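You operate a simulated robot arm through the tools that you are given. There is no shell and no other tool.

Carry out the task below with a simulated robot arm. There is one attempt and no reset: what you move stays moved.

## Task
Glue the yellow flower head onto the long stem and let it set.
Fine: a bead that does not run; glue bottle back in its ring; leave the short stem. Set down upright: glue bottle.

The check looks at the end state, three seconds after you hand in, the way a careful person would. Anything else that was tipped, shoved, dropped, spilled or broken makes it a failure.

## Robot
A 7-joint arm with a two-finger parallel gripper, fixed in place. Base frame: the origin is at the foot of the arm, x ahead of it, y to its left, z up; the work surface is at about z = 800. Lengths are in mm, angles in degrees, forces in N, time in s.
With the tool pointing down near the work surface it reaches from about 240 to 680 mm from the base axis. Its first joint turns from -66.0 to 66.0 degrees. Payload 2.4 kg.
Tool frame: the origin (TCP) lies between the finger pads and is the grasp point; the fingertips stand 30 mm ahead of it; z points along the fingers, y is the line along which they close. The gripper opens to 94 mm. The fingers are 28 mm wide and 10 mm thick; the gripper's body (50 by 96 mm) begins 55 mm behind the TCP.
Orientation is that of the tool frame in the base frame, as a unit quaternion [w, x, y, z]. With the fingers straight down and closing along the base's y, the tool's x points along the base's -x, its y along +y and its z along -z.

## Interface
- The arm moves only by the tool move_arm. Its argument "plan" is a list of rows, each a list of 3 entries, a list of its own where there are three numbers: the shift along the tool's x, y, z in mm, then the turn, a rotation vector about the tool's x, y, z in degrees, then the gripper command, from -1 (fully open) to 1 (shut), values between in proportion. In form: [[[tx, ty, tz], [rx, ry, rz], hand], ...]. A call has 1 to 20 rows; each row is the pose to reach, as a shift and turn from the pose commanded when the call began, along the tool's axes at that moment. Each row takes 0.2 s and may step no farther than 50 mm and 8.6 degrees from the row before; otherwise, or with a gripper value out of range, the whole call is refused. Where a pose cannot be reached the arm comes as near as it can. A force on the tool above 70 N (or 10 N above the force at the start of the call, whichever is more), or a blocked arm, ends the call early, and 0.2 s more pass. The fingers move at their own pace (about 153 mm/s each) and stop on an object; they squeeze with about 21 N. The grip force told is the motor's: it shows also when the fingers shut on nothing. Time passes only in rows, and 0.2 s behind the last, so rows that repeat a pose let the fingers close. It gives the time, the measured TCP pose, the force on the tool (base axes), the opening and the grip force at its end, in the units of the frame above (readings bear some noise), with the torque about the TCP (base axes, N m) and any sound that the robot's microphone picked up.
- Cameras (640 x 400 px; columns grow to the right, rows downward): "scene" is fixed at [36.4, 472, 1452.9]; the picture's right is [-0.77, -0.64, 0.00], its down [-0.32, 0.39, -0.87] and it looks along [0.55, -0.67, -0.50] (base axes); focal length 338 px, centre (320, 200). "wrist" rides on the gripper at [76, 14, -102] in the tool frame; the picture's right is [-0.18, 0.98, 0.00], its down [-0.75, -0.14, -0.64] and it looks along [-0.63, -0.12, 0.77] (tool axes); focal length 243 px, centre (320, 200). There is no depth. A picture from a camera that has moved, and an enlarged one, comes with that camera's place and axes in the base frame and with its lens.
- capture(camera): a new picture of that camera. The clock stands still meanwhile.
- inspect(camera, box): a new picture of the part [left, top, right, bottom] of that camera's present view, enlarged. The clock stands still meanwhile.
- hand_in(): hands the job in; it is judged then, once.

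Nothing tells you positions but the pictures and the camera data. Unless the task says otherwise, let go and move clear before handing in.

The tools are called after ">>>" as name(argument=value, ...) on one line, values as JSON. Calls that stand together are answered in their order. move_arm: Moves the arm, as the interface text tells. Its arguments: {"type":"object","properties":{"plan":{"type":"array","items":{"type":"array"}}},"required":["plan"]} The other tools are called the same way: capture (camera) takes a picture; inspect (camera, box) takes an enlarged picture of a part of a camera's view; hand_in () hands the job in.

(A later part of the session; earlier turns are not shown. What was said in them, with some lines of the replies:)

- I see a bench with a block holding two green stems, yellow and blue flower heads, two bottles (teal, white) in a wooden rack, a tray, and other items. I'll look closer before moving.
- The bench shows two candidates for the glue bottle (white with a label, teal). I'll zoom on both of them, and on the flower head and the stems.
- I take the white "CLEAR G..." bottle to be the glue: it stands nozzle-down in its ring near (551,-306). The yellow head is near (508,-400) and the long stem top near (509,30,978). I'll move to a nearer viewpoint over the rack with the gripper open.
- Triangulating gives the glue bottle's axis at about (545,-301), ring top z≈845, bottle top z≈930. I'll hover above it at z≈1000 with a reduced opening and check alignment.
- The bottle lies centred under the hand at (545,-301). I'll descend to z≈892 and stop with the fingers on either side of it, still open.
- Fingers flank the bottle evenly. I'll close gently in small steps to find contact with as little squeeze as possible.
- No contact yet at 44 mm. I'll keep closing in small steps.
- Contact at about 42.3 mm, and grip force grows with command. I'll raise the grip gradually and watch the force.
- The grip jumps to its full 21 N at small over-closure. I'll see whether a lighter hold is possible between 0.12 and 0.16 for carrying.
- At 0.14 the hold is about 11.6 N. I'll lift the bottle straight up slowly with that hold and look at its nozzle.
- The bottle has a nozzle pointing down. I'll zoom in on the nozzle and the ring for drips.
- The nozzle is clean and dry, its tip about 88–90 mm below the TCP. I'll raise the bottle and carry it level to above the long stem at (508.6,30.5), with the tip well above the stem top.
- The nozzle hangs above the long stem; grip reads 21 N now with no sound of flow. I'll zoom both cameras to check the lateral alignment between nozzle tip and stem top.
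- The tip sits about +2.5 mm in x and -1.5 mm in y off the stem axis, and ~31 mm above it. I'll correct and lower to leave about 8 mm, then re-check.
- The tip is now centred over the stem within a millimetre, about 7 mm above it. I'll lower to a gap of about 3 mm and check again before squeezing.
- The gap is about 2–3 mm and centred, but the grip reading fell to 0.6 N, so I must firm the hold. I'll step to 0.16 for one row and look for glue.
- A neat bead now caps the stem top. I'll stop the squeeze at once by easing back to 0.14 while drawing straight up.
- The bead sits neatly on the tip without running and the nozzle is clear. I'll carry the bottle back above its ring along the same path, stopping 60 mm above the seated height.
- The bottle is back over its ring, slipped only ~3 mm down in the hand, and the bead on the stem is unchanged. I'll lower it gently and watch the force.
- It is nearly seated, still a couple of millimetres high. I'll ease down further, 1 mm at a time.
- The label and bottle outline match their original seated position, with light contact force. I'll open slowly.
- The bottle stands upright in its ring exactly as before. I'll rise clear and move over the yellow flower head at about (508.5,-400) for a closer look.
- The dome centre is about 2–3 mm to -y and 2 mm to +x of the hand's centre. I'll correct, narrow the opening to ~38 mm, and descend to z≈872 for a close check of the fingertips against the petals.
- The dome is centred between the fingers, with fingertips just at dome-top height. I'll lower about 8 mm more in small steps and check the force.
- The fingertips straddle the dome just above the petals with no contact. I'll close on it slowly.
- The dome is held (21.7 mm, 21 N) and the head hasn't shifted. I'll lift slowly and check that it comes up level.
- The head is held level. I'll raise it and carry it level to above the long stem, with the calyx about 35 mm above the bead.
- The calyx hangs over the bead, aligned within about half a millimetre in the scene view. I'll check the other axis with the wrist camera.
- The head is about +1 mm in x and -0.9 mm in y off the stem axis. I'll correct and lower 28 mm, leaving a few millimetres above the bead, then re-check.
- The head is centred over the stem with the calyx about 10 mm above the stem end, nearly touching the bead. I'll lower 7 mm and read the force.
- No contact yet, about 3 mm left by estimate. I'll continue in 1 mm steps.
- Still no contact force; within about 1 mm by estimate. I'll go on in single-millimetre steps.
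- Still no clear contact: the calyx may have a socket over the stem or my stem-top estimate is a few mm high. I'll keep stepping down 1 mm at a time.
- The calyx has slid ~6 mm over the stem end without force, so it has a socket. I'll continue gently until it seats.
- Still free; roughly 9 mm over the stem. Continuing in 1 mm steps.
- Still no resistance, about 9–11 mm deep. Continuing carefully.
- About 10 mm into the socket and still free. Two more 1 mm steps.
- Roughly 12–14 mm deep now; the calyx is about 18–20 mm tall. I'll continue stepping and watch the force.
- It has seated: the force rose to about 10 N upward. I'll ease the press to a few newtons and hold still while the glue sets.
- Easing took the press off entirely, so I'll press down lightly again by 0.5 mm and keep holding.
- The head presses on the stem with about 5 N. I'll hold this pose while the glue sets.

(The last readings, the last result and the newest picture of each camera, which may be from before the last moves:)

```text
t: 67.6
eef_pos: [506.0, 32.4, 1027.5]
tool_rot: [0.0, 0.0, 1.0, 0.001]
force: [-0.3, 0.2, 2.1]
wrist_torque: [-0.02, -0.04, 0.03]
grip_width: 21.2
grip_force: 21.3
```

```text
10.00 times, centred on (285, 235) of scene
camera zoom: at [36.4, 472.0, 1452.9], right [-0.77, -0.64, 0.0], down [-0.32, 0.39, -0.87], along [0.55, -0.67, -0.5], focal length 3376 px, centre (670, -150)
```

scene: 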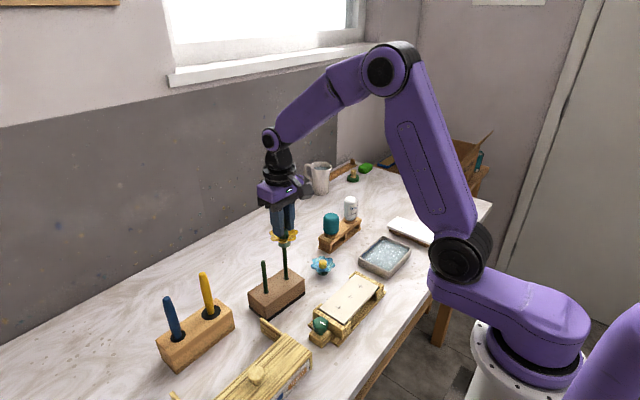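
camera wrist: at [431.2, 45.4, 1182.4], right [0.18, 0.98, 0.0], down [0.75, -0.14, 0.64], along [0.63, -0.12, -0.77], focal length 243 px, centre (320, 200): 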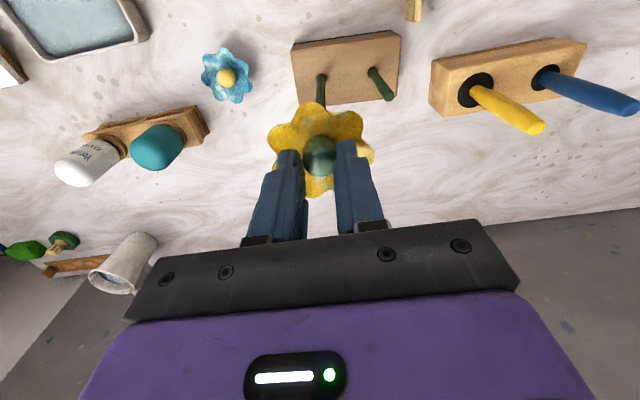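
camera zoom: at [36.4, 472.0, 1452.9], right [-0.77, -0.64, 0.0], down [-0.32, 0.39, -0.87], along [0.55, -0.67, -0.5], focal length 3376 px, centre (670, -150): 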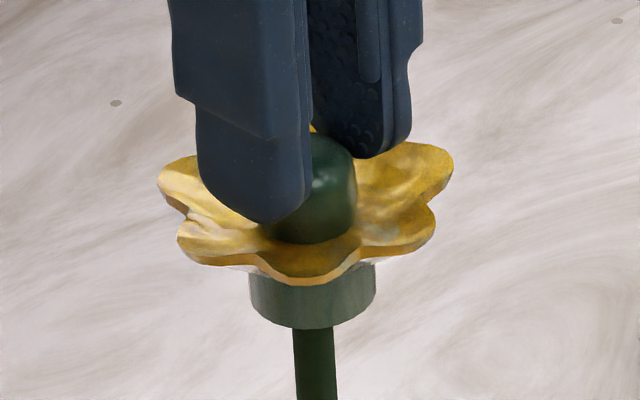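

Nothing has run and the head stays level. I'll keep holding a while longer to be safe.

>>> move_arm(plan=[[[0, 0, 0], [0, 0, 0], 0.6], [[0, 0, 0], [0, 0, 0], 0.6], [[0, 0, 0], [0, 0, 0], 0.6], [[0, 0, 0], [0, 0, 0], 0.6], [[0, 0, 0], [0, 0, 0], 0.6], [[0, 0, 0], [0, 0, 0], 0.6], [[0, 0, 0], [0, 0, 0], 0.6], [[0, 0, 0], [0, 0, 0], 0.6], [[0, 0, 0], [0, 0, 0], 0.6], [[0, 0, 0], [0, 0, 0], 0.6], [[0, 0, 0], [0, 0, 0], 0.6], [[0, 0, 0], [0, 0, 0], 0.6], [[0, 0, 0], [0, 0, 0], 0.6], [[0, 0, 0], [0, 0, 0], 0.6], [[0, 0, 0], [0, 0, 0], 0.6], [[0, 0, 0], [0, 0, 0], 0.6], [[0, 0, 0], [0, 0, 0], 0.6], [[0, 0, 0], [0, 0, 0], 0.6], [[0, 0, 0], [0, 0, 0], 0.6], [[0, 0, 0], [0, 0, 0], 0.6]])

>>> move_arm(plan=[[[0, 0, 0], [0, 0, 0], 0.6], [[0, 0, 0], [0, 0, 0], 0.6], [[0, 0, 0], [0, 0, 0], 0.6], [[0, 0, 0], [0, 0, 0], 0.6], [[0, 0, 0], [0, 0, 0], 0.6], [[0, 0, 0], [0, 0, 0], 0.6], [[0, 0, 0], [0, 0, 0], 0.6], [[0, 0, 0], [0, 0, 0], 0.6], [[0, 0, 0], [0, 0, 0], 0.6], [[0, 0, 0], [0, 0, 0], 0.6], [[0, 0, 0], [0, 0, 0], 0.6], [[0, 0, 0], [0, 0, 0], 0.6], [[0, 0, 0], [0, 0, 0], 0.6], [[0, 0, 0], [0, 0, 0], 0.6], [[0, 0, 0], [0, 0, 0], 0.6], [[0, 0, 0], [0, 0, 0], 0.6], [[0, 0, 0], [0, 0, 0], 0.6], [[0, 0, 0], [0, 0, 0], 0.6], [[0, 0, 0], [0, 0, 0], 0.6], [[0, 0, 0], [0, 0, 0], 0.6]])

>>> move_arm(plan=[[[0, 0, 0], [0, 0, 0], 0.6], [[0, 0, 0], [0, 0, 0], 0.6], [[0, 0, 0], [0, 0, 0], 0.6], [[0, 0, 0], [0, 0, 0], 0.6], [[0, 0, 0], [0, 0, 0], 0.6], [[0, 0, 0], [0, 0, 0], 0.6], [[0, 0, 0], [0, 0, 0], 0.6], [[0, 0, 0], [0, 0, 0], 0.6], [[0, 0, 0], [0, 0, 0], 0.6], [[0, 0, 0], [0, 0, 0], 0.6], [[0, 0, 0], [0, 0, 0], 0.6], [[0, 0, 0], [0, 0, 0], 0.6], [[0, 0, 0], [0, 0, 0], 0.6], [[0, 0, 0], [0, 0, 0], 0.6], [[0, 0, 0], [0, 0, 0], 0.6], [[0, 0, 0], [0, 0, 0], 0.6], [[0, 0, 0], [0, 0, 0], 0.6], [[0, 0, 0], [0, 0, 0], 0.6], [[0, 0, 0], [0, 0, 0], 0.6], [[0, 0, 0], [0, 0, 0], 0.6]])

>>> inspect(camera="scene", box=[270, 215, 300, 255])

>>> inspect(camera="wrist", box=[240, 40, 400, 200])

```text
t: 71.8
eef_pos: [506.4, 32.4, 1026.8]
tool_rot: [-0.001, 0.0, 1.0, 0.0]
force: [0.0, -0.9, 2.2]
wrist_torque: [0.01, 0.03, 0.03]
grip_width: 21.4
grip_force: 21.2
```

```text
t: 76.0
eef_pos: [506.0, 31.4, 1026.9]
tool_rot: [0.0, 0.0, 1.0, 0.0]
force: [0.3, 0.6, 1.9]
wrist_torque: [-0.01, 0.01, 0.01]
grip_width: 21.2
grip_force: 21.1
```

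```text
t: 80.2
eef_pos: [505.6, 32.0, 1027.0]
tool_rot: [0.0, 0.0, 1.0, -0.001]
force: [-0.1, -0.5, 1.8]
wrist_torque: [-0.01, -0.02, 0.0]
grip_width: 21.2
grip_force: 20.5
```

```text
10.00 times, centred on (285, 235) of scene
camera zoom: at [36.4, 472.0, 1452.9], right [-0.77, -0.64, 0.0], down [-0.32, 0.39, -0.87], along [0.55, -0.67, -0.5], focal length 3376 px, centre (670, -150)
```

zoom: 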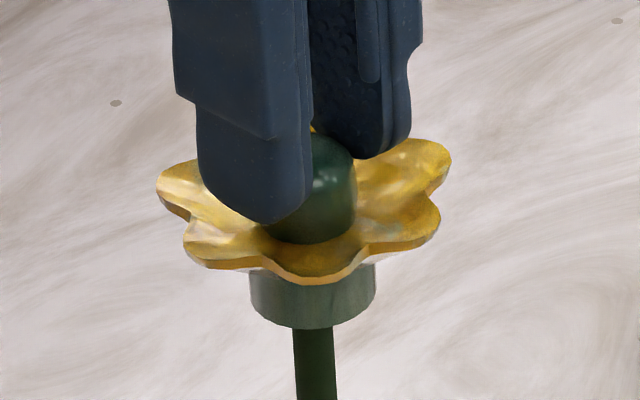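

```text
2.50 times, centred on (320, 120) of wrist
camera zoom: at [430.1, 45.9, 1129.6], right [0.18, 0.98, 0.0], down [0.75, -0.14, 0.64], along [0.63, -0.12, -0.77], focal length 606 px, centre (320, 400)
```

zoom: 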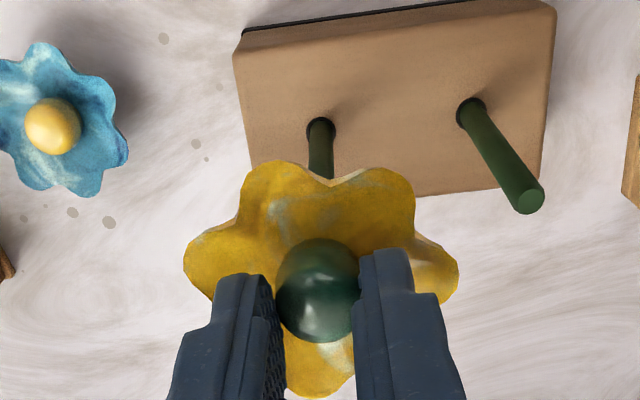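

The head sits level on the stem, held over 30 s, with only a slow slight yaw in the fingers and no glue running. I'll open gently in small steps, staying clear of the petals.

>>> move_arm(plan=[[[0, 0, 0], [0, 0, 0], 0.55], [[0, 0, 0], [0, 0, 0], 0.52], [[0, 0, 0], [0, 0, 0], 0.49], [[0, 0, 0], [0, 0, 0], 0.45], [[0, 0, 0], [0, 0, 0], 0.4], [[0, 0, 0], [0, 0, 0], 0.34], [[0, 0, 0], [0, 0, 0], 0.29], [[0, 0, 0], [0, 0, 0], 0.29]])

>>> inspect(camera="scene", box=[270, 215, 300, 255])

>>> inspect(camera="wrist", box=[240, 40, 400, 200])

```text
t: 82.0
eef_pos: [506.7, 31.9, 1026.5]
tool_rot: [0.0, 0.0, 1.0, 0.0]
force: [0.0, 0.4, 0.0]
wrist_torque: [0.0, -0.01, -0.01]
grip_width: 33.3
grip_force: 0.1
```

```text
10.00 times, centred on (285, 235) of scene
camera zoom: at [36.4, 472.0, 1452.9], right [-0.77, -0.64, 0.0], down [-0.32, 0.39, -0.87], along [0.55, -0.67, -0.5], focal length 3376 px, centre (670, -150)
```

zoom: 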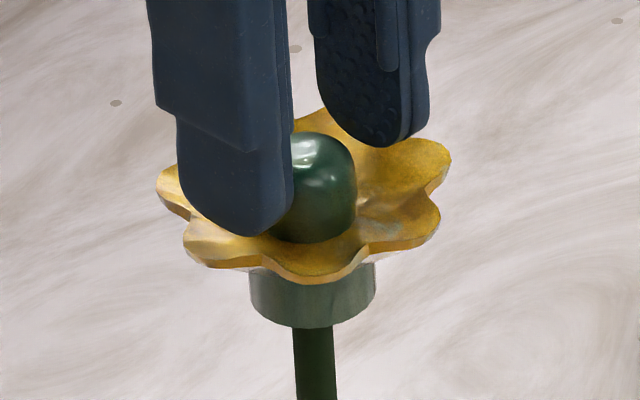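

```text
2.50 times, centred on (320, 120) of wrist
camera zoom: at [430.1, 45.9, 1129.5], right [0.18, 0.98, 0.0], down [0.75, -0.14, 0.64], along [0.63, -0.12, -0.77], focal length 606 px, centre (320, 400)
```

zoom: 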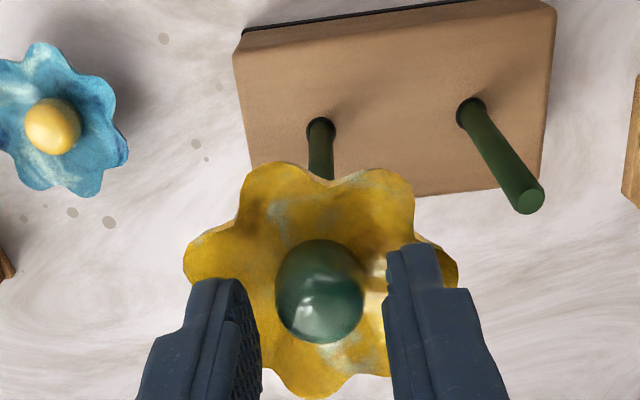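

The fingers are clear of the dome and the head stayed exactly in place. I'll raise the hand straight up, slowly at first.

>>> move_arm(plan=[[[0, 0, -4], [0, 0, 0], 0.29], [[0, 0, -10], [0, 0, 0], 0.29], [[0, 0, -20], [0, 0, 0], 0.29], [[0, 0, -35], [0, 0, 0], 0.29], [[0, 0, -60], [0, 0, 0], 0.29], [[0, 0, -90], [0, 0, 0], 0.1], [[0, 0, -120], [0, 0, 0], 0.0], [[20, -20, -140], [0, 0, 0], 0.0], [[40, -40, -150], [0, 0, 0], 0.0], [[40, -40, -150], [0, 0, 0], 0.0]])

>>> capture(camera="scene")

>>> inspect(camera="scene", box=[240, 210, 330, 320])

>>> capture(camera="wrist")

```text
t: 84.2
eef_pos: [465.5, -7.5, 1176.7]
tool_rot: [-0.001, 0.0, 1.0, 0.0]
force: [-1.0, -0.4, 0.3]
wrist_torque: [0.03, -0.01, 0.0]
grip_width: 47.0
grip_force: 0.0
```

```text
taken
```

scene: 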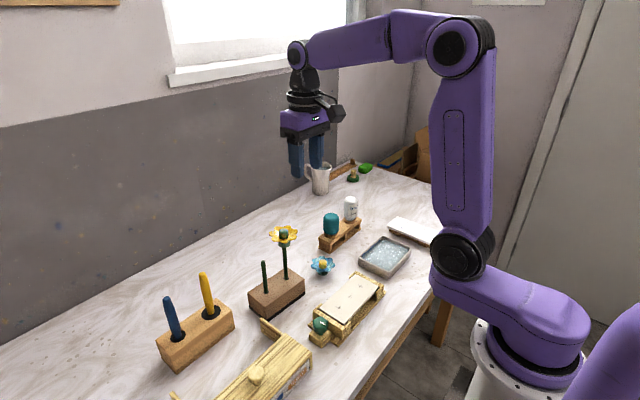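

```text
3.64 times, centred on (285, 265) of scene
camera zoom: at [36.4, 471.9, 1452.9], right [-0.77, -0.64, 0.0], down [-0.32, 0.39, -0.87], along [0.55, -0.67, -0.5], focal length 1228 px, centre (447, -36)
```

zoom: 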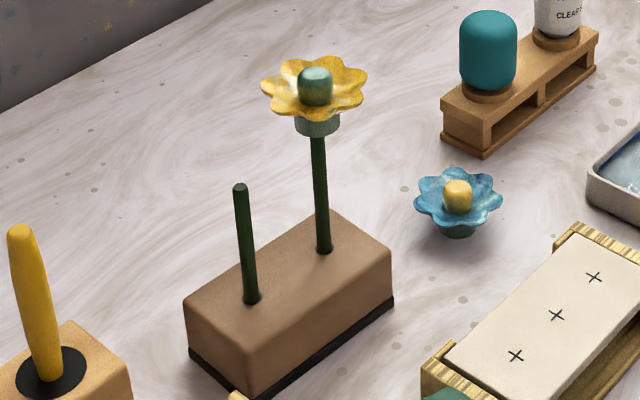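

```text
taken
camera wrist: at [390.2, 6.2, 1279.7], right [0.18, 0.98, 0.0], down [0.75, -0.14, 0.64], along [0.63, -0.12, -0.77], focal length 243 px, centre (320, 200)
```

wrist: 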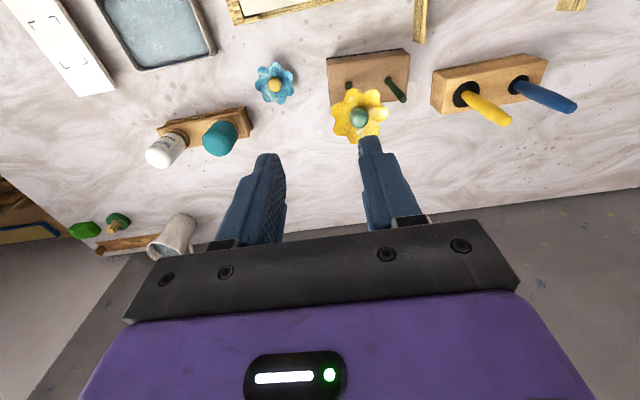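

The head stands level on the long stem, the bottle is in its ring and everything else is untouched. I'll stay clear and let the glue set further, then inspect once more.

>>> move_arm(plan=[[[0, 0, 0], [0, 0, 0], 0], [[0, 0, 0], [0, 0, 0], 0], [[0, 0, 0], [0, 0, 0], 0], [[0, 0, 0], [0, 0, 0], 0], [[0, 0, 0], [0, 0, 0], 0], [[0, 0, 0], [0, 0, 0], 0], [[0, 0, 0], [0, 0, 0], 0], [[0, 0, 0], [0, 0, 0], 0], [[0, 0, 0], [0, 0, 0], 0], [[0, 0, 0], [0, 0, 0], 0], [[0, 0, 0], [0, 0, 0], 0], [[0, 0, 0], [0, 0, 0], 0], [[0, 0, 0], [0, 0, 0], 0], [[0, 0, 0], [0, 0, 0], 0], [[0, 0, 0], [0, 0, 0], 0], [[0, 0, 0], [0, 0, 0], 0], [[0, 0, 0], [0, 0, 0], 0], [[0, 0, 0], [0, 0, 0], 0], [[0, 0, 0], [0, 0, 0], 0], [[0, 0, 0], [0, 0, 0], 0]])

>>> move_arm(plan=[[[0, 0, 0], [0, 0, 0], 0], [[0, 0, 0], [0, 0, 0], 0], [[0, 0, 0], [0, 0, 0], 0], [[0, 0, 0], [0, 0, 0], 0], [[0, 0, 0], [0, 0, 0], 0], [[0, 0, 0], [0, 0, 0], 0], [[0, 0, 0], [0, 0, 0], 0], [[0, 0, 0], [0, 0, 0], 0], [[0, 0, 0], [0, 0, 0], 0], [[0, 0, 0], [0, 0, 0], 0], [[0, 0, 0], [0, 0, 0], 0], [[0, 0, 0], [0, 0, 0], 0], [[0, 0, 0], [0, 0, 0], 0], [[0, 0, 0], [0, 0, 0], 0], [[0, 0, 0], [0, 0, 0], 0], [[0, 0, 0], [0, 0, 0], 0], [[0, 0, 0], [0, 0, 0], 0], [[0, 0, 0], [0, 0, 0], 0], [[0, 0, 0], [0, 0, 0], 0], [[0, 0, 0], [0, 0, 0], 0]])

>>> move_arm(plan=[[[0, 0, 0], [0, 0, 0], 0], [[0, 0, 0], [0, 0, 0], 0], [[0, 0, 0], [0, 0, 0], 0], [[0, 0, 0], [0, 0, 0], 0], [[0, 0, 0], [0, 0, 0], 0], [[0, 0, 0], [0, 0, 0], 0], [[0, 0, 0], [0, 0, 0], 0], [[0, 0, 0], [0, 0, 0], 0], [[0, 0, 0], [0, 0, 0], 0], [[0, 0, 0], [0, 0, 0], 0], [[0, 0, 0], [0, 0, 0], 0], [[0, 0, 0], [0, 0, 0], 0], [[0, 0, 0], [0, 0, 0], 0], [[0, 0, 0], [0, 0, 0], 0], [[0, 0, 0], [0, 0, 0], 0], [[0, 0, 0], [0, 0, 0], 0], [[0, 0, 0], [0, 0, 0], 0], [[0, 0, 0], [0, 0, 0], 0], [[0, 0, 0], [0, 0, 0], 0], [[0, 0, 0], [0, 0, 0], 0]])

>>> inspect(camera="scene", box=[260, 215, 310, 305])

>>> inspect(camera="scene", box=[270, 220, 300, 255])

>>> inspect(camera="scene", box=[310, 185, 400, 255])

```text
t: 88.4
eef_pos: [465.0, -7.5, 1178.1]
tool_rot: [0.0, 0.0, 1.0, 0.0]
force: [0.4, -0.5, 1.2]
wrist_torque: [-0.01, 0.01, 0.01]
grip_width: 47.1
grip_force: 0.1
```

```text
t: 92.6
eef_pos: [466.2, -9.0, 1176.8]
tool_rot: [0.001, 0.0, 1.0, 0.0]
force: [-0.3, 0.5, -0.4]
wrist_torque: [-0.01, -0.02, -0.01]
grip_width: 47.1
grip_force: 0.0
```

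```text
t: 96.8
eef_pos: [466.1, -6.8, 1176.9]
tool_rot: [0.0, -0.001, 1.0, 0.0]
force: [-0.2, 0.1, -0.6]
wrist_torque: [0.01, -0.01, 0.01]
grip_width: 46.9
grip_force: 0.0
```

```text
4.44 times, centred on (285, 260) of scene
camera zoom: at [36.4, 472.0, 1452.9], right [-0.77, -0.64, 0.0], down [-0.32, 0.39, -0.87], along [0.55, -0.67, -0.5], focal length 1500 px, centre (476, -67)
```

zoom: 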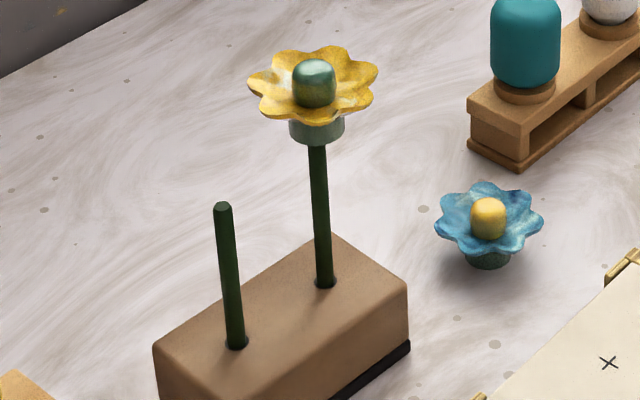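

```text
11.43 times, centred on (285, 238) of scene
camera zoom: at [36.4, 472.0, 1452.9], right [-0.77, -0.64, 0.0], down [-0.32, 0.39, -0.87], along [0.55, -0.67, -0.5], focal length 3858 px, centre (720, -229)
```

zoom: 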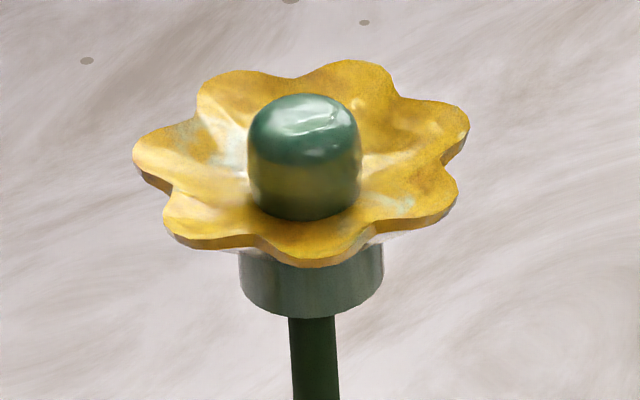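

```text
5.71 times, centred on (355, 220) of scene
camera zoom: at [36.4, 472.0, 1452.9], right [-0.77, -0.64, 0.0], down [-0.32, 0.39, -0.87], along [0.55, -0.67, -0.5], focal length 1929 px, centre (120, 86)
```

zoom: 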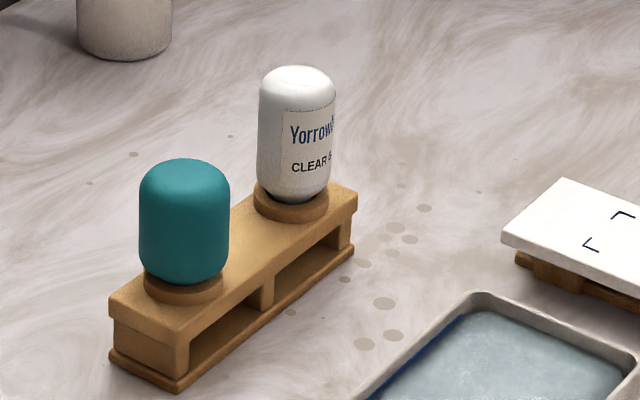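

The head is steady and no glue shows below the calyx. I'll take one closer look at how the bottle sits in its ring, compared with the start.

>>> inspect(camera="scene", box=[335, 190, 365, 225])

>>> inspect(camera="wrist", box=[130, 90, 270, 180])

>>> inspect(camera="wrist", box=[310, 40, 420, 150])

```text
11.43 times, centred on (350, 208) of scene
camera zoom: at [36.4, 472.0, 1452.9], right [-0.77, -0.64, 0.0], down [-0.32, 0.39, -0.87], along [0.55, -0.67, -0.5], focal length 3858 px, centre (-23, 114)
```

zoom: 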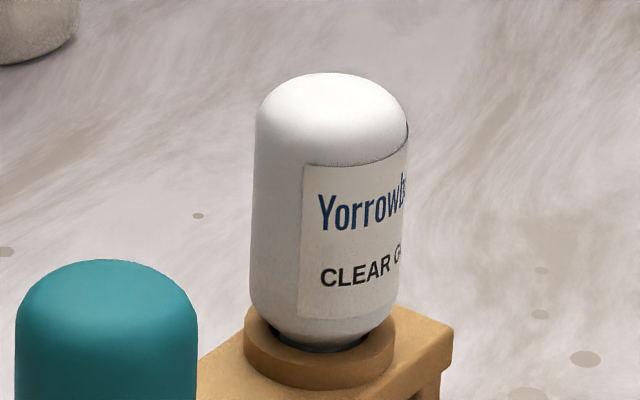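

```text
4.44 times, centred on (200, 135) of wrist
camera zoom: at [390.5, 6.4, 1279.5], right [0.18, 0.98, 0.0], down [0.75, -0.14, 0.64], along [0.63, -0.12, -0.77], focal length 1078 px, centre (853, 489)
```

zoom: 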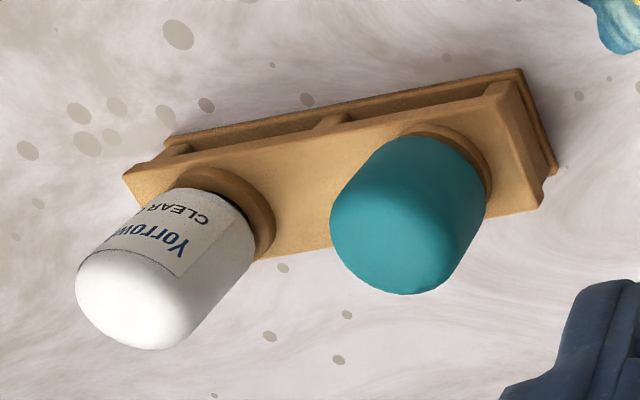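

```text
3.64 times, centred on (365, 95) of wrist
camera zoom: at [390.5, 6.4, 1279.5], right [0.18, 0.98, 0.0], down [0.75, -0.14, 0.64], along [0.63, -0.12, -0.77], focal length 882 px, centre (156, 582)
```

zoom: 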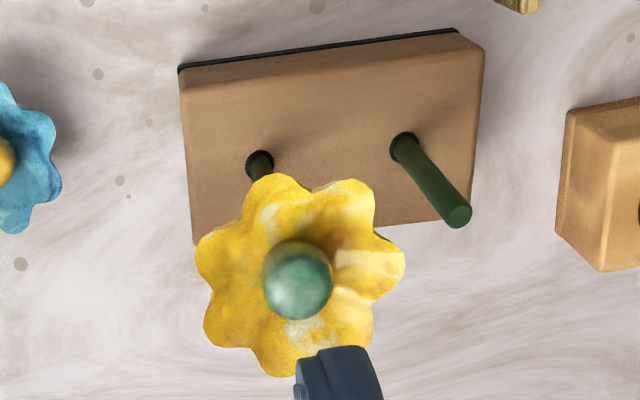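

The yellow head sits level on the long stem with no glue running. The bottle stands upright in its ring, the short stem and everything else are undisturbed, and the arm is clear, so I'm handing in.

>>> hand_in()

```text
The job is handed in.
```

The yellow flower head is glued onto the long stem, and I've handed the job in. I don't have the check's result.

- **Glue:** I put one bead on the tip of the long stem. It didn't run, and none shows below the head.
- **Setting:** I pressed the head onto the stem for about 30 seconds, then waited another 15 seconds clear of it before handing in. I didn't pull on it to test the bond. It turned slightly in the fingers while held, so I can't be sure it had fully set, but it stayed level and didn't move after I let go.
- **Glue bottle:** It is back in its ring and upright. It leans by about half a degree and sits perhaps 1 mm higher than at the start. I left it because gripping it again could have squeezed out more glue.
- **Everything else:** The short stem and the other items look untouched, and the arm is well clear.
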